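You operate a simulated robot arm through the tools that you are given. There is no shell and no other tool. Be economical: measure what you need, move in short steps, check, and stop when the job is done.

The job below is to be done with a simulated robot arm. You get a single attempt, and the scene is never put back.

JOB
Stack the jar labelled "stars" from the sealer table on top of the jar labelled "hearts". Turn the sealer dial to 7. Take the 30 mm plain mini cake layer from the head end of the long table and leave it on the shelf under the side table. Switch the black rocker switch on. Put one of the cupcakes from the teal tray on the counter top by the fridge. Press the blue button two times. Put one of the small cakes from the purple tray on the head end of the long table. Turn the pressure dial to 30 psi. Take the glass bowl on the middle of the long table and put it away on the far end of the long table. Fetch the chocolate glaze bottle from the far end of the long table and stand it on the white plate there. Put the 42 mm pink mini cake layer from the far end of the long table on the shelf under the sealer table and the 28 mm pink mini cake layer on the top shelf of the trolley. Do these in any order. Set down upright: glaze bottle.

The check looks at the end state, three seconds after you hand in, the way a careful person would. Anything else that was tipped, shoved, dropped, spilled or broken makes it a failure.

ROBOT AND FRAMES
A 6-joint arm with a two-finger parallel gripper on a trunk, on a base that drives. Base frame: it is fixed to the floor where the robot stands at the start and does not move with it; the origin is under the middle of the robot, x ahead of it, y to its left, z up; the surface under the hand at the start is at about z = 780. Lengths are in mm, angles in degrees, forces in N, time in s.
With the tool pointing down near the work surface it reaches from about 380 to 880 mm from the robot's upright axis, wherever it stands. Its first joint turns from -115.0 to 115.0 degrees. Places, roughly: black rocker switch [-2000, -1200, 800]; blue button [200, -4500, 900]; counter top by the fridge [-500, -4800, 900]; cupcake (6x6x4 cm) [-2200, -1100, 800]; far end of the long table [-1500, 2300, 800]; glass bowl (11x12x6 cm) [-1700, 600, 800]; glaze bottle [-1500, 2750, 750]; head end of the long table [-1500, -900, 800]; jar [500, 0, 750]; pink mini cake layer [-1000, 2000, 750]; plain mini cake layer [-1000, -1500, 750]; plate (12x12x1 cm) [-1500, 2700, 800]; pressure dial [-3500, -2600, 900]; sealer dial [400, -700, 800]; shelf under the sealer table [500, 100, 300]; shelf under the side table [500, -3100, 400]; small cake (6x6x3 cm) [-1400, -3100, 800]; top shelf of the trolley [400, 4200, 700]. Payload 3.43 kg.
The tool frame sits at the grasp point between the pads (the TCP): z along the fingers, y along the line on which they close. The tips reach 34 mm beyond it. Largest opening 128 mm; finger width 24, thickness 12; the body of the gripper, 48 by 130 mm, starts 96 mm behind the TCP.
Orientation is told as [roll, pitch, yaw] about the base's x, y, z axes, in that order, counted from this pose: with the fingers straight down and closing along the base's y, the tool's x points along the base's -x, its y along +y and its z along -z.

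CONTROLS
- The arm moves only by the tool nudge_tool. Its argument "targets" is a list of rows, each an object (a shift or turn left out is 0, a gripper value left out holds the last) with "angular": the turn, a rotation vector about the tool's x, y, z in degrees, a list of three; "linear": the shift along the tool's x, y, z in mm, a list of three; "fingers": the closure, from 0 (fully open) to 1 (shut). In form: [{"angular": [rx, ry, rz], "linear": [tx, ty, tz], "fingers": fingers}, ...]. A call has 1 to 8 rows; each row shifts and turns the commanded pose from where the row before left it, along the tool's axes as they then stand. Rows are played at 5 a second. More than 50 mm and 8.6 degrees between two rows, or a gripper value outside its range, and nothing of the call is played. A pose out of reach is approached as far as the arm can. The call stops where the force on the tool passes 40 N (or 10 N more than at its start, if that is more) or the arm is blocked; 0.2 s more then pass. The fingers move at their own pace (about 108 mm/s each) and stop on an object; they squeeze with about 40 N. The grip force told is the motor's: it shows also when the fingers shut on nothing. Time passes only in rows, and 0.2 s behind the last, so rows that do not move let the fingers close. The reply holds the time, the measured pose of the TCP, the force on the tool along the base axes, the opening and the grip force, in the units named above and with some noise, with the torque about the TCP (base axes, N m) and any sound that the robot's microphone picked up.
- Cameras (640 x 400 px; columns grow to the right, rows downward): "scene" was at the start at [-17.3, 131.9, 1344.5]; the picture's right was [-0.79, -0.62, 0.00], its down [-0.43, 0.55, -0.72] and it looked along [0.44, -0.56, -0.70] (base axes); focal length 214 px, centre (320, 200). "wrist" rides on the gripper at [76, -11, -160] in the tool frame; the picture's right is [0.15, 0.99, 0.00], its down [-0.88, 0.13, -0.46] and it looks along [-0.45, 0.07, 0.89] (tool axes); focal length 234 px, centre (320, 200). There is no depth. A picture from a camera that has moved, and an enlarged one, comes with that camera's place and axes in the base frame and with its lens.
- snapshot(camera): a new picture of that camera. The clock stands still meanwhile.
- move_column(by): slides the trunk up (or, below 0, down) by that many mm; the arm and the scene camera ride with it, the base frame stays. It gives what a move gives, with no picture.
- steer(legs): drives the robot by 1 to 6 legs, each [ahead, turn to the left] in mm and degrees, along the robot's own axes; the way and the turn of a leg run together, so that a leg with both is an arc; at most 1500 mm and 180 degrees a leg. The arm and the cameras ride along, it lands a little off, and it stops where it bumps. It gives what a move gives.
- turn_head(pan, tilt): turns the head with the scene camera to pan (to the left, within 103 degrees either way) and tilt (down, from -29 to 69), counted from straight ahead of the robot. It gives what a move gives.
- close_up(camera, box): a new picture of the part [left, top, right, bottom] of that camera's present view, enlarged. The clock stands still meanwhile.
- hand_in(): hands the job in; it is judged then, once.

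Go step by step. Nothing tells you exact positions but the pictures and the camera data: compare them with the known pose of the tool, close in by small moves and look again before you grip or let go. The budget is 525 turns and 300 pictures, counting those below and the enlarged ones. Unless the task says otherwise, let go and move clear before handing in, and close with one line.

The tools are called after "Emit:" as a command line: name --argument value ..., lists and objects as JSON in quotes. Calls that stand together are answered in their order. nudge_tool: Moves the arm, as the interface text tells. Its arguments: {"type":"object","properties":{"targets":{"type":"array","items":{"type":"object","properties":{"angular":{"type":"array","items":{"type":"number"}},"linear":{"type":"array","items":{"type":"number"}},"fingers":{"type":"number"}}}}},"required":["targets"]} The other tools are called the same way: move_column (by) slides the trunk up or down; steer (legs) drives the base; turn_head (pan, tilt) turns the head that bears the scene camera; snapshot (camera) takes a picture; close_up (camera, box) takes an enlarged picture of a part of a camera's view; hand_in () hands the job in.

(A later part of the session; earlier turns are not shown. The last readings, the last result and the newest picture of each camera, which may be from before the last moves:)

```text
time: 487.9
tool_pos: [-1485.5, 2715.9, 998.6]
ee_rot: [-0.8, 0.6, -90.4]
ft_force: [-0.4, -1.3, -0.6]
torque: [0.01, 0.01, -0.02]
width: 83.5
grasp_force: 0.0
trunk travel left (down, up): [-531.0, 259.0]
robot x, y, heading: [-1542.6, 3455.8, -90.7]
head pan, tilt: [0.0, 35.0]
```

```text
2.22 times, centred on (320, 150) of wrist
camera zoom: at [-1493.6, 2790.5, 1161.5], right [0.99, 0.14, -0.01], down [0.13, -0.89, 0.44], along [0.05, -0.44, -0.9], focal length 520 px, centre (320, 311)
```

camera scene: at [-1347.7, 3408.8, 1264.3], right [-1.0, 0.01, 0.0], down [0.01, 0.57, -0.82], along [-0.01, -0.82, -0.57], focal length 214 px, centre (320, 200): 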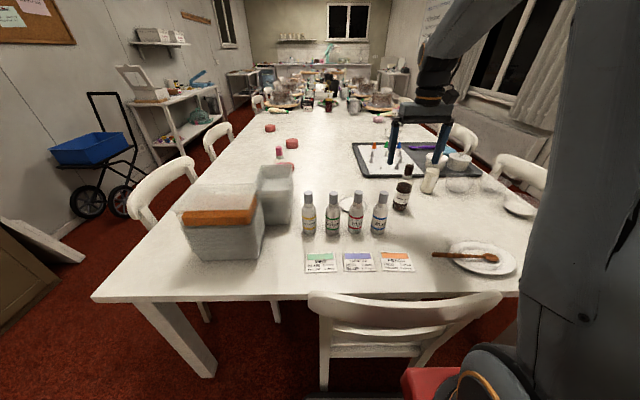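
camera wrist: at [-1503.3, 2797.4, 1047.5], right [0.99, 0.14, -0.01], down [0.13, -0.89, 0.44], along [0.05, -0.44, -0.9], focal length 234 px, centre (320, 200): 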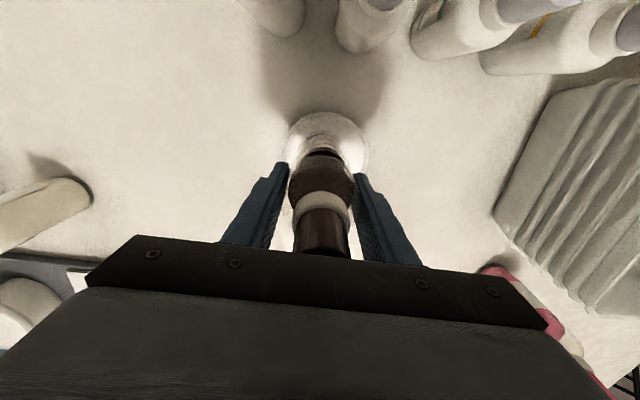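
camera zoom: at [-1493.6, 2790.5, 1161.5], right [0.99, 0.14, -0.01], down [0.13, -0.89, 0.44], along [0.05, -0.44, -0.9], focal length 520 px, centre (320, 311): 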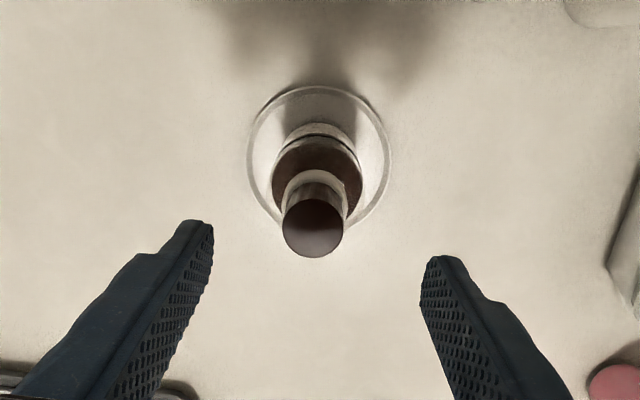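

The bottle stands on the plate. Now to the pink layers on the east side of the far end; folding in and driving round to look at their labels.

Emit:
nudge_tool --targets '[{"linear": [45, 0, 0]}, {"linear": [45, 0, 0]}, {"linear": [45, 0, 0]}]'

Emit:
steer --legs '[[-170, 0], [0, 90], [1270, 0], [0, -90], [900, 0]]'

Emit:
turn_head --pan -45 --tilt 25

Emit:
snapshot --camera "scene"

```text
time: 488.7
tool_pos: [-1487.8, 2852.3, 997.8]
ee_rot: [-0.9, 0.6, -90.6]
ft_force: [0.1, -0.8, -0.1]
torque: [0.03, 0.03, -0.01]
width: 83.2
grasp_force: 0.0
trunk travel left (down, up): [-531.0, 259.0]
robot x, y, heading: [-1543.7, 3453.1, -90.7]
head pan, tilt: [0.0, 35.0]
```

```text
time: 508.3
tool_pos: [-173.5, 2142.3, 998.1]
ee_rot: [-0.8, 0.6, -88.6]
ft_force: [0.4, 0.0, 0.1]
torque: [0.01, -0.01, -0.01]
width: 82.9
grasp_force: 0.1
trunk travel left (down, up): [-531.0, 259.0]
robot x, y, heading: [-248.5, 2745.3, -88.8]
head pan, tilt: [0.0, 35.0]
```

```text
time: 509.4
tool_pos: [-173.1, 2143.0, 997.8]
ee_rot: [-0.9, 0.6, -88.5]
ft_force: [0.2, 0.1, -0.2]
torque: [-0.02, -0.01, 0.0]
width: 83.1
grasp_force: 0.0
trunk travel left (down, up): [-531.0, 259.0]
robot x, y, heading: [-246.9, 2743.2, -89.1]
head pan, tilt: [-45.0, 25.0]
```

```text
111 pictures are left
camera scene: at [-118.5, 2725.3, 1280.0], right [-0.72, 0.69, 0.0], down [0.29, 0.3, -0.91], along [-0.63, -0.65, -0.42], focal length 214 px, centre (320, 200)
```

scene: 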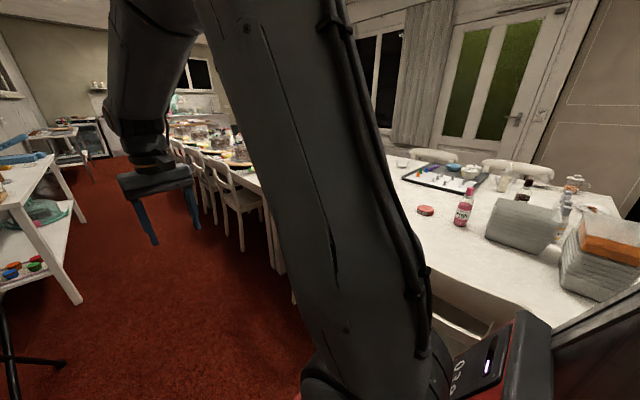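

Emit:
steer --legs '[[450, 0], [0, -91]]'

Emit:
turn_head --pan 0 --tilt 30

Emit:
snapshot --camera "scene"

```text
time: 516.0
tool_pos: [-843.1, 2227.3, 997.2]
ee_rot: [-0.8, 0.8, -179.3]
ft_force: [1.4, 0.8, 0.0]
torque: [0.04, 0.01, -0.02]
width: 83.0
grasp_force: 0.0
trunk travel left (down, up): [-531.0, 259.0]
robot x, y, heading: [-238.2, 2294.8, -179.8]
head pan, tilt: [-45.0, 25.0]
```

```text
time: 517.1
tool_pos: [-844.0, 2229.6, 997.2]
ee_rot: [-0.9, 0.7, -179.2]
ft_force: [-0.4, 0.3, 0.0]
torque: [0.01, 0.0, 0.0]
width: 83.2
grasp_force: 0.1
trunk travel left (down, up): [-531.0, 259.0]
robot x, y, heading: [-244.0, 2298.9, -179.7]
head pan, tilt: [0.0, 30.0]
```

```text
110 pictures are left
camera scene: at [-288.2, 2103.5, 1272.1], right [-0.01, 1.0, 0.0], down [0.5, 0.0, -0.87], along [-0.87, -0.01, -0.5], focal length 214 px, centre (320, 200)
```

scene: 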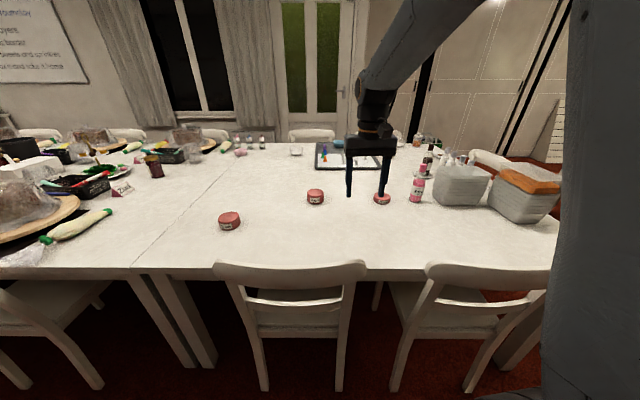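

Emit:
close_up --camera "scene" --box '[205, 170, 405, 240]'

Emit:
close_up --camera "scene" --box '[360, 180, 400, 210]'

```text
3.20 times, centred on (305, 205) of scene
camera zoom: at [-288.2, 2103.5, 1272.1], right [-0.01, 1.0, 0.0], down [0.5, 0.0, -0.87], along [-0.87, -0.01, -0.5], focal length 686 px, centre (368, 184)
```

zoom: 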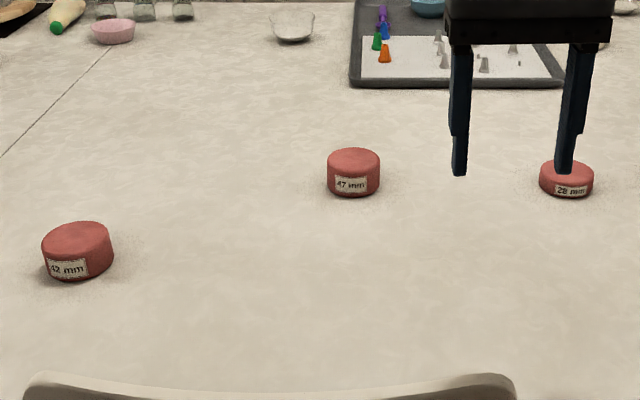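

```text
13.33 times, centred on (380, 195) of scene
camera zoom: at [-288.2, 2103.5, 1272.1], right [-0.01, 1.0, 0.0], down [0.5, 0.0, -0.87], along [-0.87, -0.01, -0.5], focal length 2860 px, centre (-480, 267)
```

zoom: 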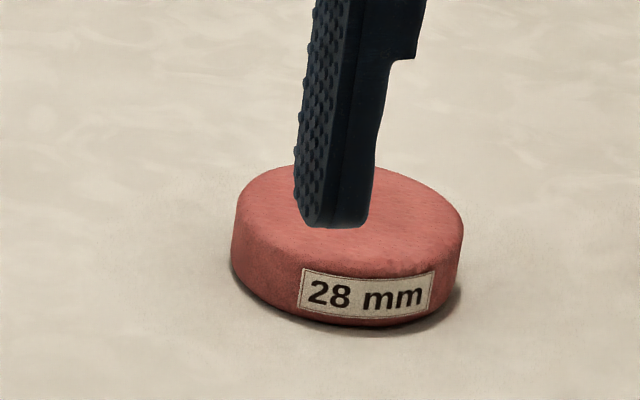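

Labels: left is 42 mm, middle 47 mm, right 28 mm. First the 28 mm one at ~[-1173,2385]. Driving 115 mm nearer and hovering over it.

Emit:
steer --legs '[[115, 0]]'

Emit:
nudge_tool --targets '[{"linear": [-45, -10, 0], "fingers": 0.15}, {"linear": [-40, -28, 0]}, {"linear": [-40, -28, 0]}, {"linear": [-35, -30, 0]}, {"linear": [-30, -30, 0]}, {"linear": [-15, -20, 30]}]'

Emit:
snapshot --camera "wrist"

```text
time: 518.3
tool_pos: [-961.8, 2228.0, 998.6]
ee_rot: [-0.7, 0.5, -179.3]
ft_force: [-0.5, 0.0, 0.5]
torque: [0.01, 0.0, 0.02]
width: 83.3
grasp_force: 0.0
trunk travel left (down, up): [-531.0, 259.0]
robot x, y, heading: [-358.4, 2296.2, -179.6]
head pan, tilt: [0.0, 30.0]
```

```text
time: 519.7
tool_pos: [-1166.1, 2371.6, 968.0]
ee_rot: [-0.8, 0.6, -179.3]
ft_force: [0.1, -0.4, 0.5]
torque: [0.06, 0.03, -0.02]
width: 109.0
grasp_force: 0.1
trunk travel left (down, up): [-531.0, 259.0]
robot x, y, heading: [-358.4, 2296.1, -179.6]
head pan, tilt: [0.0, 30.0]
```

```text
107 pictures are left
camera wrist: at [-1091.4, 2382.0, 1130.3], right [0.16, -0.99, -0.01], down [-0.88, -0.15, 0.45], along [-0.44, -0.06, -0.9], focal length 234 px, centre (320, 200)
```

wrist: 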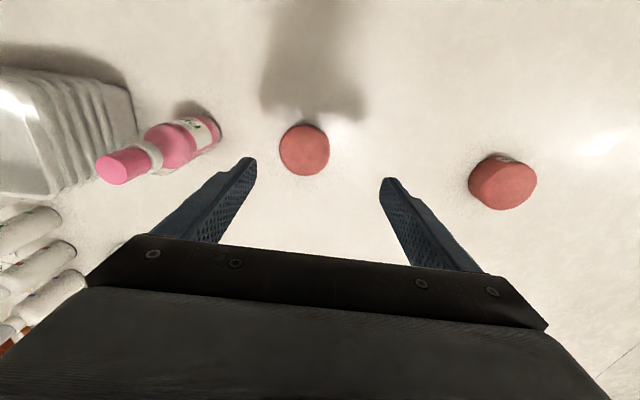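

Emit:
nudge_tool --targets '[{"linear": [-17, -24, 0]}, {"linear": [0, 0, 45]}, {"linear": [0, 0, 45]}, {"linear": [0, 0, 35]}]'

Emit:
close_up --camera "wrist" --box '[220, 80, 420, 230]'

Emit:
close_up --camera "scene" --box '[330, 130, 450, 230]'

```text
time: 520.7
tool_pos: [-1184.8, 2399.7, 841.7]
ee_rot: [-0.7, 0.5, -179.3]
ft_force: [0.0, 0.8, -0.4]
torque: [0.01, 0.06, -0.01]
width: 108.9
grasp_force: 0.0
trunk travel left (down, up): [-531.0, 259.0]
robot x, y, heading: [-356.2, 2295.9, -179.4]
head pan, tilt: [0.0, 30.0]
```

```text
2.67 times, centred on (320, 155) of wrist
camera zoom: at [-1108.9, 2409.5, 1004.2], right [0.16, -0.99, -0.01], down [-0.88, -0.15, 0.45], along [-0.44, -0.06, -0.89], focal length 624 px, centre (320, 320)
```

zoom: 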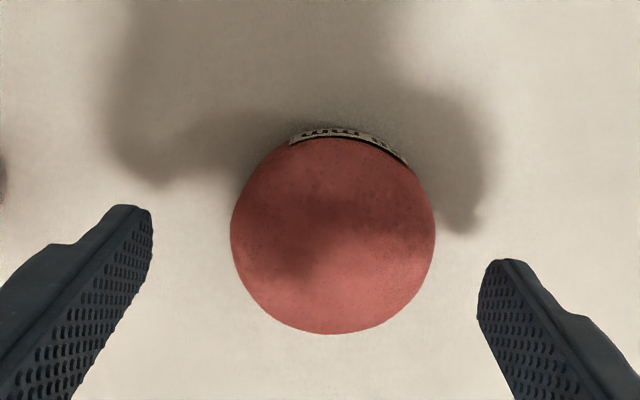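

```text
4.00 times, centred on (390, 180) of scene
camera zoom: at [-404.4, 2102.7, 1272.1], right [-0.01, 1.0, 0.0], down [0.5, 0.0, -0.87], along [-0.87, -0.01, -0.5], focal length 858 px, centre (40, 280)
```

zoom: 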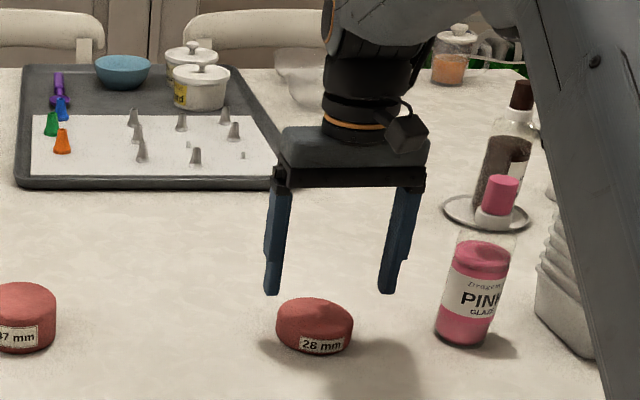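

Emit:
nudge_tool --targets '[{"linear": [0, 6, 15]}, {"linear": [0, 0, 20]}, {"linear": [0, 0, 14]}, {"linear": [0, 0, 3]}]'

Emit:
nudge_tool --targets '[{"fingers": 0.3}, {"fingers": 1}, {"fingers": 1}, {"fingers": 1}]'

Emit:
close_up --camera "wrist" --box '[220, 80, 420, 230]'

```text
time: 521.7
tool_pos: [-1183.6, 2392.8, 790.0]
ee_rot: [-0.7, 0.6, -179.3]
ft_force: [-0.6, -0.7, -0.1]
torque: [0.01, 0.0, 0.02]
width: 108.9
grasp_force: 0.1
trunk travel left (down, up): [-531.0, 259.0]
robot x, y, heading: [-360.3, 2298.8, -179.7]
head pan, tilt: [0.0, 30.0]
```

```text
time: 522.7
tool_pos: [-1183.4, 2394.4, 790.4]
ee_rot: [-0.7, 0.7, -179.2]
ft_force: [-0.3, 0.2, -0.4]
torque: [0.02, -0.01, 0.0]
width: 78.3
grasp_force: 40.2
trunk travel left (down, up): [-531.0, 259.0]
robot x, y, heading: [-356.2, 2296.1, -179.4]
head pan, tilt: [0.0, 30.0]
```

```text
2.67 times, centred on (320, 155) of wrist
camera zoom: at [-1109.7, 2403.9, 952.7], right [0.16, -0.99, -0.01], down [-0.88, -0.15, 0.45], along [-0.44, -0.06, -0.9], focal length 624 px, centre (320, 320)
```

zoom: 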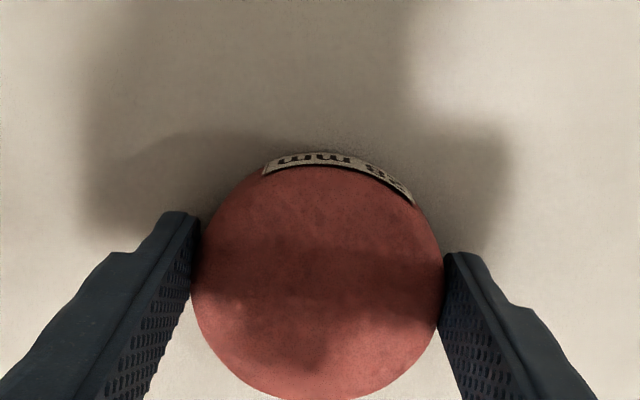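

Emit:
nudge_tool --targets '[{"linear": [0, 0, -2]}, {"linear": [0, 0, -5]}, {"linear": [0, 0, -9]}, {"linear": [0, 0, -14]}, {"linear": [0, 0, -18]}, {"linear": [0, 0, -20]}, {"linear": [0, 0, -20]}, {"linear": [0, 0, -20]}]'

Emit:
nudge_tool --targets '[{"linear": [0, 0, -20]}, {"linear": [10, 0, -15]}, {"linear": [20, 0, -10]}, {"linear": [25, 0, 0]}, {"linear": [25, 0, 0]}, {"linear": [25, 0, 0]}, {"linear": [25, 0, 0]}, {"linear": [15, 0, 0]}]'

Emit:
steer --legs '[[-120, 0], [0, -90], [1100, 0]]'

Emit:
turn_head --pan 0 --tilt 25

Emit:
snapshot --camera "scene"

```text
time: 524.5
tool_pos: [-1183.6, 2393.0, 897.9]
ee_rot: [-0.7, 0.6, -179.2]
ft_force: [-0.3, 0.4, 0.7]
torque: [-0.01, 0.01, -0.01]
width: 77.9
grasp_force: 40.1
trunk travel left (down, up): [-531.0, 259.0]
robot x, y, heading: [-356.2, 2298.3, -179.4]
head pan, tilt: [0.0, 30.0]
```

```text
time: 526.3
tool_pos: [-1039.3, 2392.3, 943.2]
ee_rot: [-0.8, 0.6, -179.4]
ft_force: [0.2, 0.4, -1.5]
torque: [-0.01, -0.02, 0.04]
width: 78.4
grasp_force: 39.9
trunk travel left (down, up): [-531.0, 259.0]
robot x, y, heading: [-353.7, 2295.9, -179.9]
head pan, tilt: [0.0, 30.0]
```

```text
time: 536.5
tool_pos: [-219.8, 4079.8, 944.0]
ee_rot: [-0.7, 0.6, 93.2]
ft_force: [0.3, -0.5, 0.1]
torque: [0.03, 0.03, -0.01]
width: 78.1
grasp_force: 39.5
trunk travel left (down, up): [-531.0, 259.0]
robot x, y, heading: [-287.5, 3394.8, 92.7]
head pan, tilt: [0.0, 30.0]
```

```text
time: 537.2
tool_pos: [-221.1, 4080.0, 943.7]
ee_rot: [-0.7, 0.7, 93.1]
ft_force: [-0.5, -0.5, 0.8]
torque: [0.01, 0.05, 0.0]
width: 77.9
grasp_force: 39.9
trunk travel left (down, up): [-531.0, 259.0]
robot x, y, heading: [-287.1, 3396.0, 92.8]
head pan, tilt: [0.0, 25.0]
```

```text
103 pictures are left
camera scene: at [-485.3, 3436.8, 1280.0], right [1.0, 0.05, 0.0], down [0.02, -0.42, -0.91], along [-0.04, 0.91, -0.42], focal length 214 px, centre (320, 200)
```

scene: 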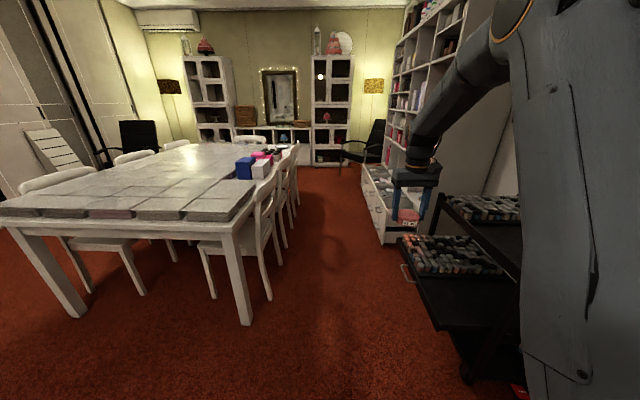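

Emit:
steer --legs '[[0, -48]]'

Emit:
snapshot --camera "scene"

```text
time: 539.8
tool_pos: [267.5, 3803.0, 943.9]
ee_rot: [-0.7, 0.5, 44.9]
ft_force: [-0.3, 0.6, 0.0]
torque: [-0.02, 0.01, -0.01]
width: 78.0
grasp_force: 39.7
trunk travel left (down, up): [-531.0, 259.0]
robot x, y, heading: [-286.7, 3394.1, 44.6]
head pan, tilt: [0.0, 25.0]
```

```text
102 pictures are left
camera scene: at [-389.4, 3569.9, 1280.1], right [0.7, -0.71, 0.0], down [-0.3, -0.3, -0.91], along [0.64, 0.64, -0.42], focal length 214 px, centre (320, 200)
```

scene: 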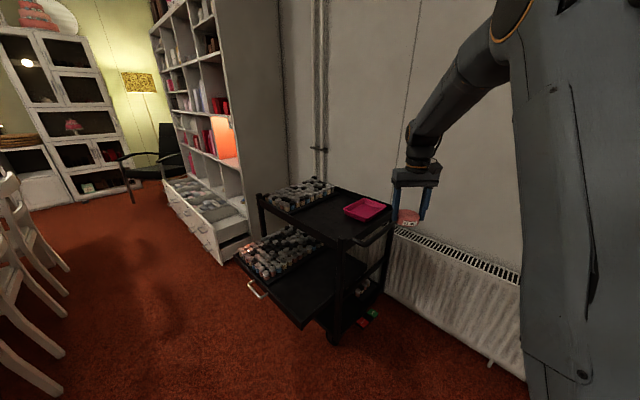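

Trolley top has a free patch near [330,4230], between the jar tray and the pink tray. I'll retract and approach from the south, away from the pulled-out lower shelf.

Emit:
nudge_tool --targets '[{"linear": [10, 0, 0]}, {"linear": [20, 0, 0]}, {"linear": [28, 0, 0]}, {"linear": [28, 0, 0]}, {"linear": [28, 0, 0]}, {"linear": [28, 0, 0]}, {"linear": [28, 0, 0]}, {"linear": [15, 0, 0]}]'

Emit:
steer --legs '[[0, -66], [394, 0], [0, 91.4]]'

Emit:
snapshot --camera "scene"

```text
time: 541.5
tool_pos: [135.7, 3671.4, 946.1]
ee_rot: [-0.8, 0.5, 45.1]
ft_force: [0.6, 0.5, -0.1]
torque: [-0.02, 0.02, 0.01]
width: 77.9
grasp_force: 40.4
trunk travel left (down, up): [-531.0, 259.0]
robot x, y, heading: [-285.4, 3396.4, 44.7]
head pan, tilt: [0.0, 25.0]
```

```text
time: 545.9
tool_pos: [279.9, 3083.4, 945.3]
ee_rot: [-0.6, 1.6, -20.4]
ft_force: [-20.1, 12.2, 11.7]
torque: [-2.26, -2.96, -0.67]
width: 78.1
grasp_force: 40.3
trunk travel left (down, up): [-531.0, 259.0]
robot x, y, heading: [-144.3, 3346.1, -19.6]
head pan, tilt: [0.0, 25.0]
stopped in leg 2: the force on the tool passed its limit at 170 N (the readings are from after the stop); the commanded pose is now the measured one
```

```text
101 pictures are left
camera scene: at [-32.5, 3511.5, 1280.0], right [-0.34, -0.94, 0.0], down [-0.4, 0.14, -0.91], along [0.85, -0.31, -0.42], focal length 214 px, centre (320, 200)
```

scene: 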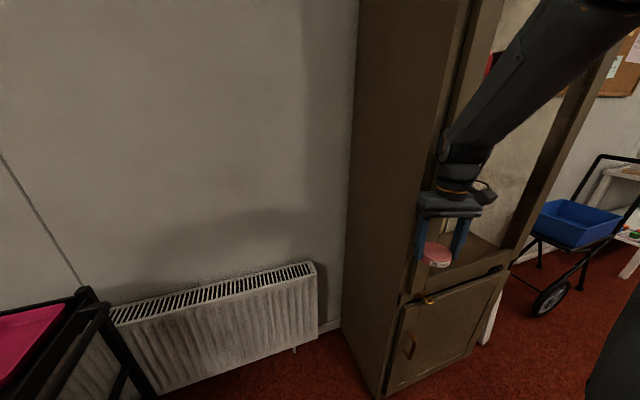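

The hand bumped the tall cabinet by the wall. Backing off and checking the cake in the gripper.

Emit:
steer --legs '[[-150, 0]]'

Emit:
snapshot --camera "scene"

Emit:
snapshot --camera "wrist"

```text
time: 547.2
tool_pos: [140.5, 3133.8, 943.7]
ee_rot: [-0.5, 1.5, -20.2]
ft_force: [0.4, -0.3, -0.2]
torque: [0.02, 0.0, 0.0]
width: 78.1
grasp_force: 39.7
trunk travel left (down, up): [-531.0, 259.0]
robot x, y, heading: [-286.2, 3394.8, -19.8]
head pan, tilt: [0.0, 25.0]
```

```text
100 pictures are left
camera scene: at [-173.0, 3561.7, 1280.0], right [-0.34, -0.94, 0.0], down [-0.4, 0.14, -0.91], along [0.85, -0.31, -0.42], focal length 214 px, centre (320, 200)
```

scene: 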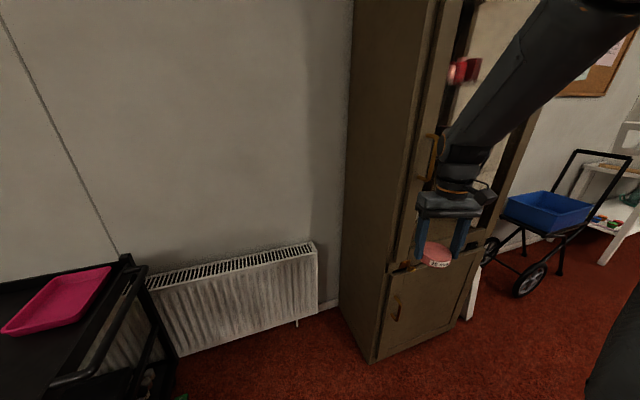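

```text
99 pictures are left
camera wrist: at [69.8, 3149.4, 1107.7], right [0.2, 0.98, -0.01], down [0.88, -0.18, 0.43], along [0.42, -0.09, -0.9], focal length 234 px, centre (320, 200)
```

wrist: 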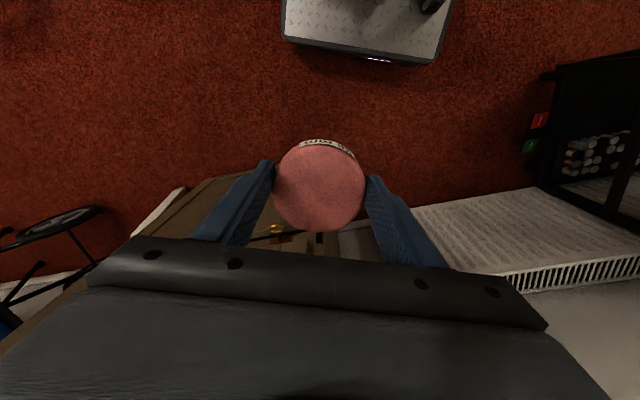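

Cake is still firmly held. Re-routing: swing left first, then approach the trolley from the south-west clear of the cabinet.

Emit:
steer --legs '[[0, 44.6], [365, 0], [0, 43]]'

Emit:
turn_head --pan 0 --tilt 35

Emit:
snapshot --camera "scene"

Emit:
snapshot --camera "wrist"

```text
time: 553.6
tool_pos: [325.1, 3958.2, 943.3]
ee_rot: [-0.5, 1.6, 66.3]
ft_force: [0.0, 0.8, -0.7]
torque: [0.0, -0.02, -0.01]
width: 78.0
grasp_force: 40.0
trunk travel left (down, up): [-531.0, 259.0]
robot x, y, heading: [40.1, 3548.0, 66.7]
head pan, tilt: [0.0, 25.0]
```

```text
time: 554.3
tool_pos: [325.5, 3958.0, 944.8]
ee_rot: [-0.5, 1.5, 66.4]
ft_force: [0.7, -0.5, -1.5]
torque: [-0.02, -0.03, 0.02]
width: 78.3
grasp_force: 40.5
trunk travel left (down, up): [-531.0, 259.0]
robot x, y, heading: [40.3, 3545.5, 66.8]
head pan, tilt: [0.0, 35.0]
```

```text
98 pictures are left
camera scene: at [-120.2, 3667.6, 1264.3], right [0.92, -0.39, 0.0], down [-0.23, -0.53, -0.82], along [0.32, 0.75, -0.57], focal length 214 px, centre (320, 200)
```

scene: 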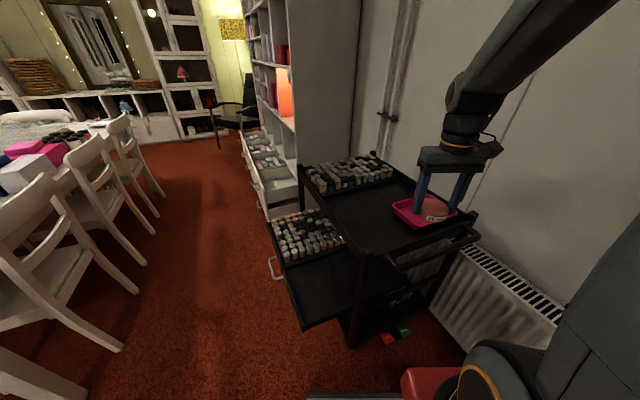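

```text
97 pictures are left
camera wrist: at [306.3, 3888.5, 1107.7], right [-0.97, 0.26, -0.01], down [0.23, 0.87, 0.43], along [0.12, 0.42, -0.9], focal length 234 px, centre (320, 200)
```

wrist: 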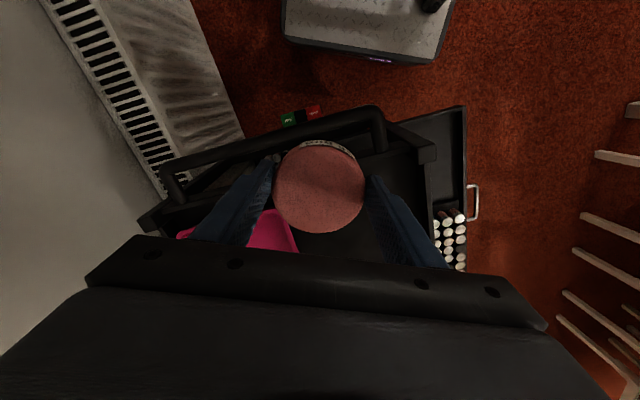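

Free patch at about [290,4200] on the trolley top. Moving the cake over it.

Emit:
nudge_tool --targets '[{"linear": [-10, 6, 0]}, {"linear": [-22, 14, 0]}, {"linear": [-28, 17, 0]}, {"linear": [-30, 19, 0]}, {"linear": [-30, 19, 0]}, {"linear": [-30, 19, 0]}, {"linear": [-30, 19, 0]}, {"linear": [-27, 16, 0]}]'

Emit:
nudge_tool --targets '[{"linear": [0, 0, 15]}, {"linear": [0, 0, 25]}, {"linear": [0, 0, 25]}, {"linear": [0, 0, 20]}, {"linear": [0, 0, 10]}]'

Emit:
snapshot --camera "wrist"

Emit:
close_up --camera "scene" --box '[280, 130, 480, 270]'

```text
time: 556.1
tool_pos: [291.5, 4200.1, 939.1]
ee_rot: [-0.5, 1.4, 66.4]
ft_force: [-0.5, 0.2, 0.3]
torque: [0.02, -0.03, 0.0]
width: 77.9
grasp_force: 39.6
trunk travel left (down, up): [-531.0, 259.0]
robot x, y, heading: [40.3, 3545.9, 67.1]
head pan, tilt: [0.0, 35.0]
```

```text
time: 557.3
tool_pos: [291.7, 4195.1, 842.1]
ee_rot: [-0.5, 1.5, 66.4]
ft_force: [-0.8, -0.5, -0.5]
torque: [0.01, -0.02, -0.01]
width: 77.9
grasp_force: 40.1
trunk travel left (down, up): [-531.0, 259.0]
robot x, y, heading: [42.2, 3550.4, 67.0]
head pan, tilt: [0.0, 35.0]
```

```text
96 pictures are left
camera wrist: at [271.5, 4126.2, 1005.9], right [-0.97, 0.26, -0.01], down [0.23, 0.87, 0.43], along [0.12, 0.42, -0.9], focal length 234 px, centre (320, 200)
```

wrist: 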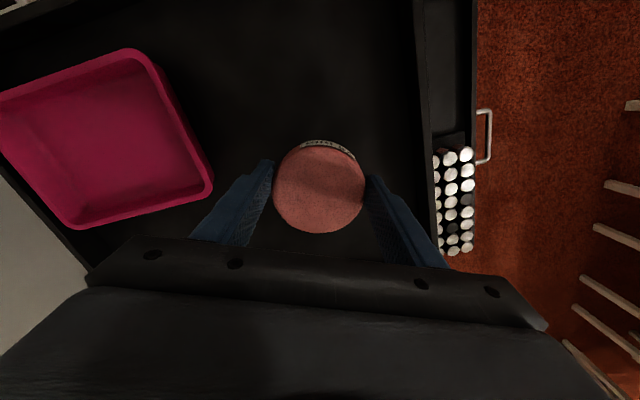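

```text
2.86 times, centred on (380, 200) of scene
camera zoom: at [-120.2, 3667.6, 1264.3], right [0.92, -0.39, 0.0], down [-0.23, -0.53, -0.82], along [0.32, 0.75, -0.57], focal length 613 px, centre (149, 200)
```

zoom: 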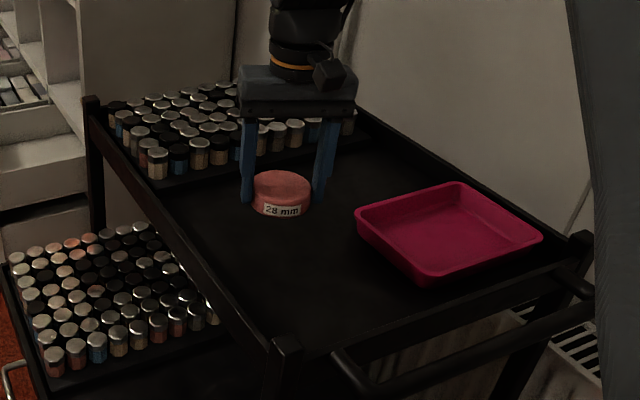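

Good clear spot. Lowering by stages to contact.

Emit:
nudge_tool --targets '[{"linear": [0, 0, 8]}, {"linear": [0, 0, 8]}, {"linear": [0, 0, 8]}]'

Emit:
nudge_tool --targets '[{"linear": [0, 0, 4]}, {"linear": [0, 0, 4]}]'

Emit:
close_up --camera "scene" --box '[330, 150, 430, 230]'

```text
time: 558.1
tool_pos: [289.2, 4196.7, 819.2]
ee_rot: [-0.5, 1.5, 66.3]
ft_force: [0.7, -1.2, -0.2]
torque: [0.0, -0.02, 0.04]
width: 78.2
grasp_force: 39.7
trunk travel left (down, up): [-531.0, 259.0]
robot x, y, heading: [40.8, 3547.0, 66.9]
head pan, tilt: [0.0, 35.0]
```

```text
time: 558.7
tool_pos: [290.0, 4195.2, 812.0]
ee_rot: [-0.5, 1.5, 66.3]
ft_force: [-0.6, 0.1, 0.0]
torque: [-0.01, -0.04, -0.03]
width: 78.3
grasp_force: 39.5
trunk travel left (down, up): [-531.0, 259.0]
robot x, y, heading: [39.7, 3546.6, 66.8]
head pan, tilt: [0.0, 35.0]
```

```text
5.00 times, centred on (380, 190) of scene
camera zoom: at [-120.2, 3667.6, 1264.3], right [0.92, -0.39, 0.0], down [-0.23, -0.53, -0.82], along [0.32, 0.75, -0.57], focal length 1072 px, centre (20, 250)
```

zoom: 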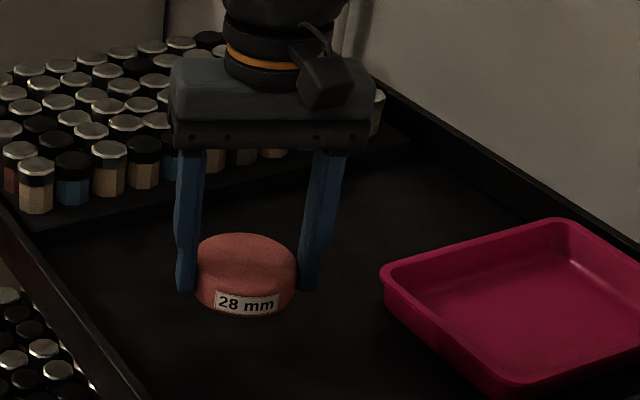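

Emit:
nudge_tool --targets '[{"linear": [0, 0, 4]}, {"linear": [0, 0, 4]}, {"linear": [0, 0, 4]}]'

Emit:
nudge_tool --targets '[{"linear": [0, 0, 3]}, {"linear": [0, 0, 3]}]'

Emit:
nudge_tool --targets '[{"linear": [0, 0, 3]}, {"linear": [0, 0, 3]}]'

Emit:
nudge_tool --targets '[{"linear": [0, 0, 3]}]'

Emit:
nudge_tool --targets '[{"linear": [0, 0, 3]}]'

```text
time: 559.5
tool_pos: [289.0, 4194.5, 799.0]
ee_rot: [-0.5, 1.6, 66.3]
ft_force: [-0.7, 0.5, -0.3]
torque: [-0.02, -0.04, 0.0]
width: 78.3
grasp_force: 39.9
trunk travel left (down, up): [-531.0, 259.0]
robot x, y, heading: [43.6, 3547.4, 66.8]
head pan, tilt: [0.0, 35.0]
```

```text
time: 560.1
tool_pos: [289.8, 4195.8, 793.6]
ee_rot: [-0.4, 1.6, 66.4]
ft_force: [-0.8, -0.5, -0.3]
torque: [-0.02, 0.02, -0.01]
width: 77.9
grasp_force: 40.2
trunk travel left (down, up): [-531.0, 259.0]
robot x, y, heading: [39.4, 3545.5, 66.9]
head pan, tilt: [0.0, 35.0]
```

```text
time: 560.7
tool_pos: [289.2, 4194.1, 787.3]
ee_rot: [-0.5, 1.5, 66.3]
ft_force: [-0.1, -0.1, -0.4]
torque: [0.0, -0.02, 0.02]
width: 78.1
grasp_force: 40.7
trunk travel left (down, up): [-531.0, 259.0]
robot x, y, heading: [40.1, 3543.9, 66.8]
head pan, tilt: [0.0, 35.0]
```

```text
time: 561.1
tool_pos: [289.1, 4194.4, 783.1]
ee_rot: [-0.6, 1.5, 66.4]
ft_force: [-0.6, -0.9, -0.3]
torque: [0.02, 0.02, -0.01]
width: 78.0
grasp_force: 40.5
trunk travel left (down, up): [-531.0, 259.0]
robot x, y, heading: [41.5, 3547.4, 67.0]
head pan, tilt: [0.0, 35.0]
```

```text
time: 561.5
tool_pos: [289.9, 4194.5, 780.5]
ee_rot: [-0.6, 1.5, 66.5]
ft_force: [0.7, 0.2, -0.3]
torque: [0.0, -0.02, 0.04]
width: 78.1
grasp_force: 39.7
trunk travel left (down, up): [-531.0, 259.0]
robot x, y, heading: [37.7, 3547.7, 67.1]
head pan, tilt: [0.0, 35.0]
```

Emit:
nudge_tool --targets '[{"linear": [0, 0, 3]}, {"linear": [0, 0, 3]}]'

Emit:
nudge_tool --targets '[{"linear": [0, 0, 3]}]'

Emit:
nudge_tool --targets '[{"linear": [0, 0, 3]}]'

Emit:
nudge_tool --targets '[{"linear": [0, 0, 3]}]'

Emit:
nudge_tool --targets '[{"linear": [0, 0, 3]}]'

Emit:
nudge_tool --targets '[{"linear": [0, 0, 3]}]'

```text
time: 562.1
tool_pos: [288.8, 4194.0, 775.0]
ee_rot: [-0.4, 1.5, 66.4]
ft_force: [-0.1, 0.4, 0.1]
torque: [0.03, -0.03, 0.01]
width: 78.2
grasp_force: 39.7
trunk travel left (down, up): [-531.0, 259.0]
robot x, y, heading: [42.1, 3548.2, 67.1]
head pan, tilt: [0.0, 35.0]
```

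```text
time: 562.5
tool_pos: [288.6, 4195.0, 773.0]
ee_rot: [-0.5, 1.6, 66.4]
ft_force: [-0.8, 0.1, -0.8]
torque: [0.0, 0.01, -0.05]
width: 77.9
grasp_force: 40.1
trunk travel left (down, up): [-531.0, 259.0]
robot x, y, heading: [40.6, 3544.2, 66.7]
head pan, tilt: [0.0, 35.0]
```

```text
time: 562.9
tool_pos: [289.5, 4194.7, 768.4]
ee_rot: [-0.5, 1.5, 66.4]
ft_force: [0.4, 0.6, -0.2]
torque: [0.01, 0.0, -0.05]
width: 78.0
grasp_force: 39.8
trunk travel left (down, up): [-531.0, 259.0]
robot x, y, heading: [41.9, 3548.1, 67.0]
head pan, tilt: [0.0, 35.0]
```

```text
time: 563.3
tool_pos: [290.0, 4193.4, 765.2]
ee_rot: [-0.5, 1.5, 66.4]
ft_force: [-0.5, 0.0, -1.0]
torque: [0.01, 0.02, 0.02]
width: 78.0
grasp_force: 39.7
trunk travel left (down, up): [-531.0, 259.0]
robot x, y, heading: [41.1, 3550.4, 66.8]
head pan, tilt: [0.0, 35.0]
```

```text
time: 563.7
tool_pos: [290.1, 4195.5, 762.0]
ee_rot: [-0.5, 1.4, 66.4]
ft_force: [-0.4, 0.2, 0.3]
torque: [0.02, 0.0, 0.03]
width: 78.1
grasp_force: 39.3
trunk travel left (down, up): [-531.0, 259.0]
robot x, y, heading: [40.0, 3547.3, 67.0]
head pan, tilt: [0.0, 35.0]
```

```text
time: 564.1
tool_pos: [290.5, 4193.8, 759.9]
ee_rot: [-0.5, 1.5, 66.4]
ft_force: [-0.2, -0.2, 0.2]
torque: [0.0, -0.03, 0.0]
width: 78.1
grasp_force: 40.0
trunk travel left (down, up): [-531.0, 259.0]
robot x, y, heading: [38.4, 3547.7, 66.9]
head pan, tilt: [0.0, 35.0]
```

Emit:
close_up --camera "scene" --box '[330, 150, 450, 250]'

Emit:
nudge_tool --targets '[{"linear": [0, 0, 3]}, {"linear": [0, 0, 3]}]'

```text
4.00 times, centred on (390, 200) of scene
camera zoom: at [-120.2, 3667.7, 1264.3], right [0.92, -0.39, 0.0], down [-0.23, -0.53, -0.82], along [0.32, 0.75, -0.57], focal length 858 px, centre (40, 200)
```

zoom: 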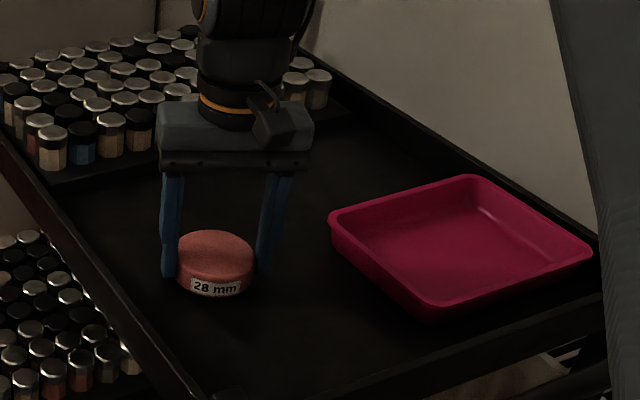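

```text
time: 564.7
tool_pos: [290.8, 4194.7, 756.0]
ee_rot: [-0.5, 1.3, 66.5]
ft_force: [-4.8, -6.2, 28.9]
torque: [0.46, 0.14, 0.17]
width: 78.3
grasp_force: 39.7
trunk travel left (down, up): [-531.0, 259.0]
robot x, y, heading: [40.0, 3547.2, 66.8]
head pan, tilt: [0.0, 35.0]
```

Contact at last. Releasing and rising.

Emit:
nudge_tool --targets '[{"fingers": 0.3}, {"fingers": 0.25}, {"fingers": 0.25}, {"linear": [0, 0, -15]}, {"linear": [0, 0, -40]}, {"linear": [0, 0, -45]}, {"linear": [0, 0, -45]}]'

Emit:
nudge_tool --targets '[{"linear": [0, 0, -40]}, {"linear": [45, 0, 0]}, {"linear": [45, 0, 0]}, {"linear": [45, 0, 0]}, {"linear": [45, 0, 0]}]'

Emit:
close_up --camera "scene" --box '[330, 130, 450, 250]'

```text
time: 566.3
tool_pos: [291.1, 4196.8, 899.2]
ee_rot: [-0.5, 1.6, 66.5]
ft_force: [-0.7, 0.2, 0.2]
torque: [-0.01, -0.01, -0.02]
width: 96.2
grasp_force: 0.1
trunk travel left (down, up): [-531.0, 259.0]
robot x, y, heading: [41.6, 3545.1, 66.9]
head pan, tilt: [0.0, 35.0]
```

```text
time: 567.5
tool_pos: [216.9, 4034.4, 944.6]
ee_rot: [-0.4, 1.6, 66.5]
ft_force: [0.4, 0.9, 0.3]
torque: [-0.04, 0.03, -0.01]
width: 95.6
grasp_force: 0.1
trunk travel left (down, up): [-531.0, 259.0]
robot x, y, heading: [39.0, 3544.2, 67.0]
head pan, tilt: [0.0, 35.0]
```

```text
3.33 times, centred on (390, 190) of scene
camera zoom: at [-120.0, 3668.2, 1264.3], right [0.92, -0.39, 0.0], down [-0.23, -0.53, -0.82], along [0.32, 0.75, -0.57], focal length 715 px, centre (87, 233)
```

zoom: 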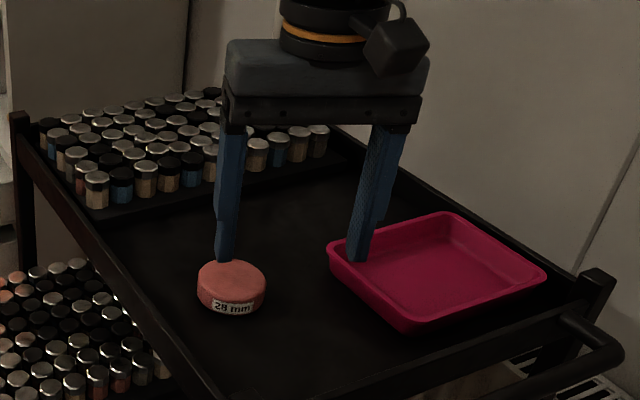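

28 mm layer placed on the trolley. Now for the 42 mm layer: driving back to the table's east side.

Emit:
steer --legs '[[0, 153], [375, 0], [0, 50], [1500, 0], [0, -90]]'

Emit:
turn_head --pan 0 --tilt 30

Emit:
snapshot --camera "scene"

```text
time: 589.4
tool_pos: [-705.4, 1746.2, 943.6]
ee_rot: [-0.4, 1.5, -178.7]
ft_force: [-0.2, -0.8, 0.3]
torque: [0.01, 0.0, 0.02]
width: 96.0
grasp_force: 0.1
trunk travel left (down, up): [-531.0, 259.0]
robot x, y, heading: [-188.8, 1791.1, -178.5]
head pan, tilt: [0.0, 35.0]
```

```text
time: 590.0
tool_pos: [-705.4, 1745.9, 944.0]
ee_rot: [-0.5, 1.5, -178.7]
ft_force: [-0.3, 0.6, 0.6]
torque: [-0.01, -0.04, -0.02]
width: 96.1
grasp_force: 0.1
trunk travel left (down, up): [-531.0, 259.0]
robot x, y, heading: [-187.8, 1791.0, -178.0]
head pan, tilt: [0.0, 30.0]
```

```text
91 pictures are left
camera scene: at [-231.4, 1595.5, 1272.1], right [-0.03, 1.0, 0.0], down [0.5, 0.02, -0.87], along [-0.87, -0.03, -0.5], focal length 214 px, centre (320, 200)
```

scene: 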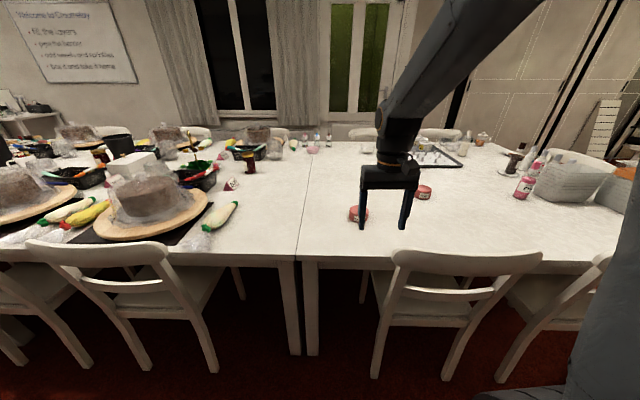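

The 42 mm cake is at about [-967,1729]. Tilting the tool ~25° and hovering over it to read the label and position.

Emit:
nudge_tool --targets '[{"angular": [0, -8.3, 0], "fingers": 0.1}, {"angular": [0, -8.3, 0]}, {"angular": [0, -8.3, 0]}, {"linear": [-38, 4, 28]}, {"linear": [-38, 4, 28]}, {"linear": [-38, 4, 28]}, {"linear": [-30, 3, 20]}]'

Emit:
snapshot --camera "wrist"

Emit:
close_up --camera "scene" --box '[320, 160, 440, 250]'

```text
time: 591.6
tool_pos: [-879.8, 1726.3, 906.9]
ee_rot: [-0.6, -23.4, -178.5]
ft_force: [0.0, 0.6, 0.0]
torque: [0.02, -0.02, 0.0]
width: 115.1
grasp_force: 0.0
trunk travel left (down, up): [-531.0, 259.0]
robot x, y, heading: [-189.5, 1791.3, -178.3]
head pan, tilt: [0.0, 30.0]
```

```text
90 pictures are left
camera wrist: at [-746.5, 1739.9, 1024.9], right [0.16, -0.99, -0.07], down [-0.62, -0.15, 0.77], along [-0.77, -0.08, -0.64], focal length 234 px, centre (320, 200)
```

wrist: 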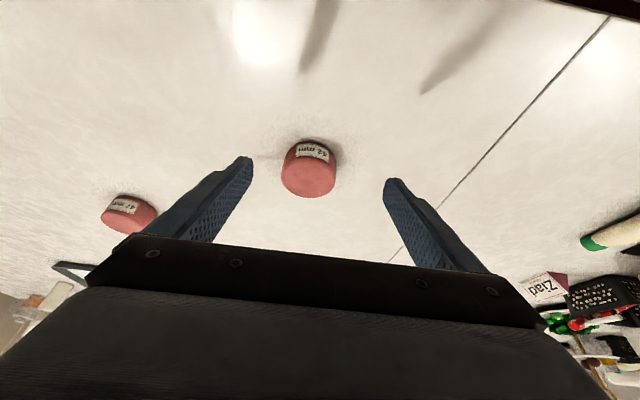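

```text
4.44 times, centred on (380, 205) of scene
camera zoom: at [-230.9, 1595.6, 1272.1], right [-0.03, 1.0, 0.0], down [0.5, 0.02, -0.87], along [-0.87, -0.03, -0.5], focal length 953 px, centre (53, 178)
```

zoom: 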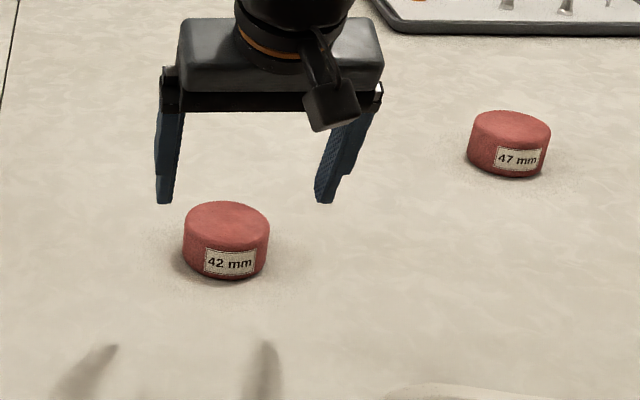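

Label confirmed, cake at [-985,1734]. Moving over and lowering around it.

Emit:
nudge_tool --targets '[{"linear": [-44.5, -4, 19.3]}, {"linear": [-44.5, -4, 19.3]}, {"linear": [15.6, 0, 36]}, {"linear": [15.6, 0, 36]}]'

Emit:
close_up --camera "wrist" --box '[210, 80, 430, 240]'

```text
time: 592.6
tool_pos: [-976.1, 1734.0, 826.9]
ee_rot: [-0.7, -23.4, -178.4]
ft_force: [0.0, 0.2, 0.2]
torque: [0.0, -0.01, -0.01]
width: 115.4
grasp_force: 0.0
trunk travel left (down, up): [-531.0, 259.0]
robot x, y, heading: [-189.1, 1794.1, -178.2]
head pan, tilt: [0.0, 30.0]
```

```text
2.50 times, centred on (320, 160) of wrist
camera zoom: at [-843.5, 1747.8, 945.3], right [0.16, -0.99, -0.07], down [-0.62, -0.15, 0.77], along [-0.77, -0.08, -0.64], focal length 585 px, centre (320, 300)
```

zoom: 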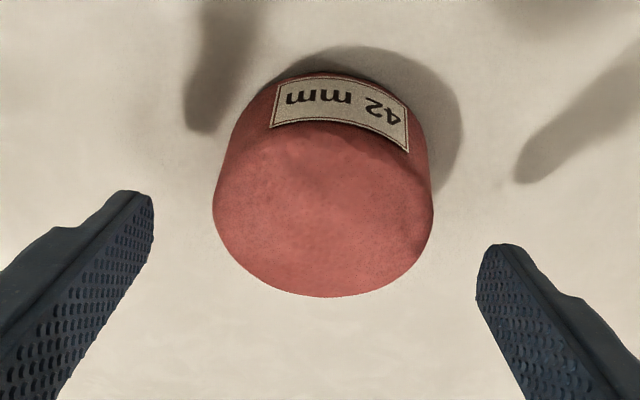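

Emit:
nudge_tool --targets '[{"linear": [8, 0, 18]}, {"linear": [5, 0, 12]}, {"linear": [1.6, 0, 3.7]}]'

Emit:
nudge_tool --targets '[{"fingers": 0.3}, {"fingers": 1}, {"fingers": 1}, {"fingers": 1}]'

Emit:
nudge_tool --targets '[{"linear": [-0.8, 0, -1.8]}, {"linear": [-2, 0, -4.6]}, {"linear": [-4, 0, -9]}, {"linear": [-6, 0, -13]}, {"linear": [-7, 0, -16]}, {"linear": [-7, 0, -16]}, {"linear": [-7, 0, -16]}, {"linear": [-7, 0, -16]}]'

Emit:
close_up --camera "wrist" --box '[210, 80, 430, 240]'

```text
time: 593.4
tool_pos: [-976.0, 1734.7, 791.7]
ee_rot: [-0.6, -23.4, -178.5]
ft_force: [0.5, 0.2, -0.3]
torque: [0.01, -0.01, -0.01]
width: 115.3
grasp_force: 0.1
trunk travel left (down, up): [-531.0, 259.0]
robot x, y, heading: [-191.5, 1792.2, -178.3]
head pan, tilt: [0.0, 30.0]
```

```text
time: 594.4
tool_pos: [-976.6, 1733.5, 792.6]
ee_rot: [-0.7, -23.5, -178.6]
ft_force: [0.3, -0.4, -0.4]
torque: [-0.01, -0.03, 0.01]
width: 78.5
grasp_force: 39.9
trunk travel left (down, up): [-531.0, 259.0]
robot x, y, heading: [-185.6, 1795.2, -178.6]
head pan, tilt: [0.0, 30.0]
```

```text
time: 596.2
tool_pos: [-975.1, 1733.5, 890.2]
ee_rot: [-0.6, -23.4, -178.4]
ft_force: [0.4, -0.9, -1.4]
torque: [-0.02, -0.02, -0.02]
width: 78.2
grasp_force: 40.1
trunk travel left (down, up): [-531.0, 259.0]
robot x, y, heading: [-188.9, 1794.7, -178.2]
head pan, tilt: [0.0, 30.0]
```

```text
2.50 times, centred on (320, 160) of wrist
camera zoom: at [-843.3, 1746.3, 1008.2], right [0.16, -0.99, -0.07], down [-0.62, -0.15, 0.77], along [-0.77, -0.08, -0.64], focal length 585 px, centre (320, 300)
```

zoom: 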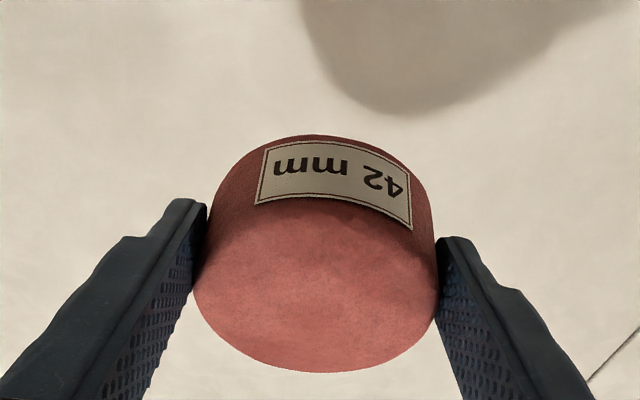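

Cake held. Raising, retracting and driving down the aisle toward the sealer table.

Emit:
move_column --by 100

Emit:
nudge_tool --targets '[{"linear": [9, 0, -4]}, {"linear": [18, 0, -8]}, {"linear": [25, 0, -11]}, {"linear": [25, 0, -11]}, {"linear": [25, 0, -11]}, {"linear": [25, 0, -11]}, {"linear": [25, 0, -11]}, {"linear": [14, 0, -6]}]'

Emit:
steer --legs '[[0, 88], [950, 0]]'

Emit:
turn_head --pan 45 --tilt 40

Emit:
snapshot --camera "scene"

```text
time: 597.6
tool_pos: [-976.5, 1733.3, 991.0]
ee_rot: [-0.5, -23.4, -178.5]
ft_force: [0.6, 0.0, -1.0]
torque: [0.02, -0.01, -0.01]
width: 78.1
grasp_force: 40.1
trunk travel left (down, up): [-631.0, 159.0]
robot x, y, heading: [-192.2, 1791.4, -178.5]
head pan, tilt: [0.0, 30.0]
```

```text
time: 599.4
tool_pos: [-793.9, 1736.9, 991.4]
ee_rot: [-0.6, -23.5, -178.5]
ft_force: [-0.8, -1.2, -0.6]
torque: [-0.01, -0.03, 0.02]
width: 78.3
grasp_force: 39.8
trunk travel left (down, up): [-631.0, 159.0]
robot x, y, heading: [-189.1, 1793.9, -178.1]
head pan, tilt: [0.0, 30.0]
```

```text
time: 608.1
tool_pos: [-96.9, 244.3, 989.8]
ee_rot: [-0.5, -23.4, -87.4]
ft_force: [0.0, 0.3, -1.1]
torque: [0.04, 0.02, -0.01]
width: 78.7
grasp_force: 40.2
trunk travel left (down, up): [-631.0, 159.0]
robot x, y, heading: [-158.6, 848.9, -87.5]
head pan, tilt: [0.0, 30.0]
```

```text
time: 609.2
tool_pos: [-97.7, 243.5, 992.4]
ee_rot: [-0.7, -23.4, -87.5]
ft_force: [0.2, 0.4, -0.5]
torque: [0.0, 0.02, -0.01]
width: 78.3
grasp_force: 40.4
trunk travel left (down, up): [-631.0, 159.0]
robot x, y, heading: [-160.9, 846.7, -87.4]
head pan, tilt: [45.0, 40.0]
```

```text
86 pictures are left
camera scene: at [93.7, 870.7, 1356.8], right [-0.67, -0.74, 0.0], down [-0.47, 0.43, -0.77], along [0.57, -0.52, -0.64], focal length 214 px, centre (320, 200)
```

scene: 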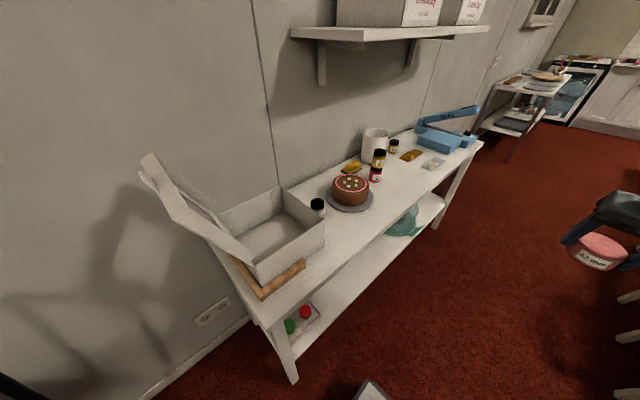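

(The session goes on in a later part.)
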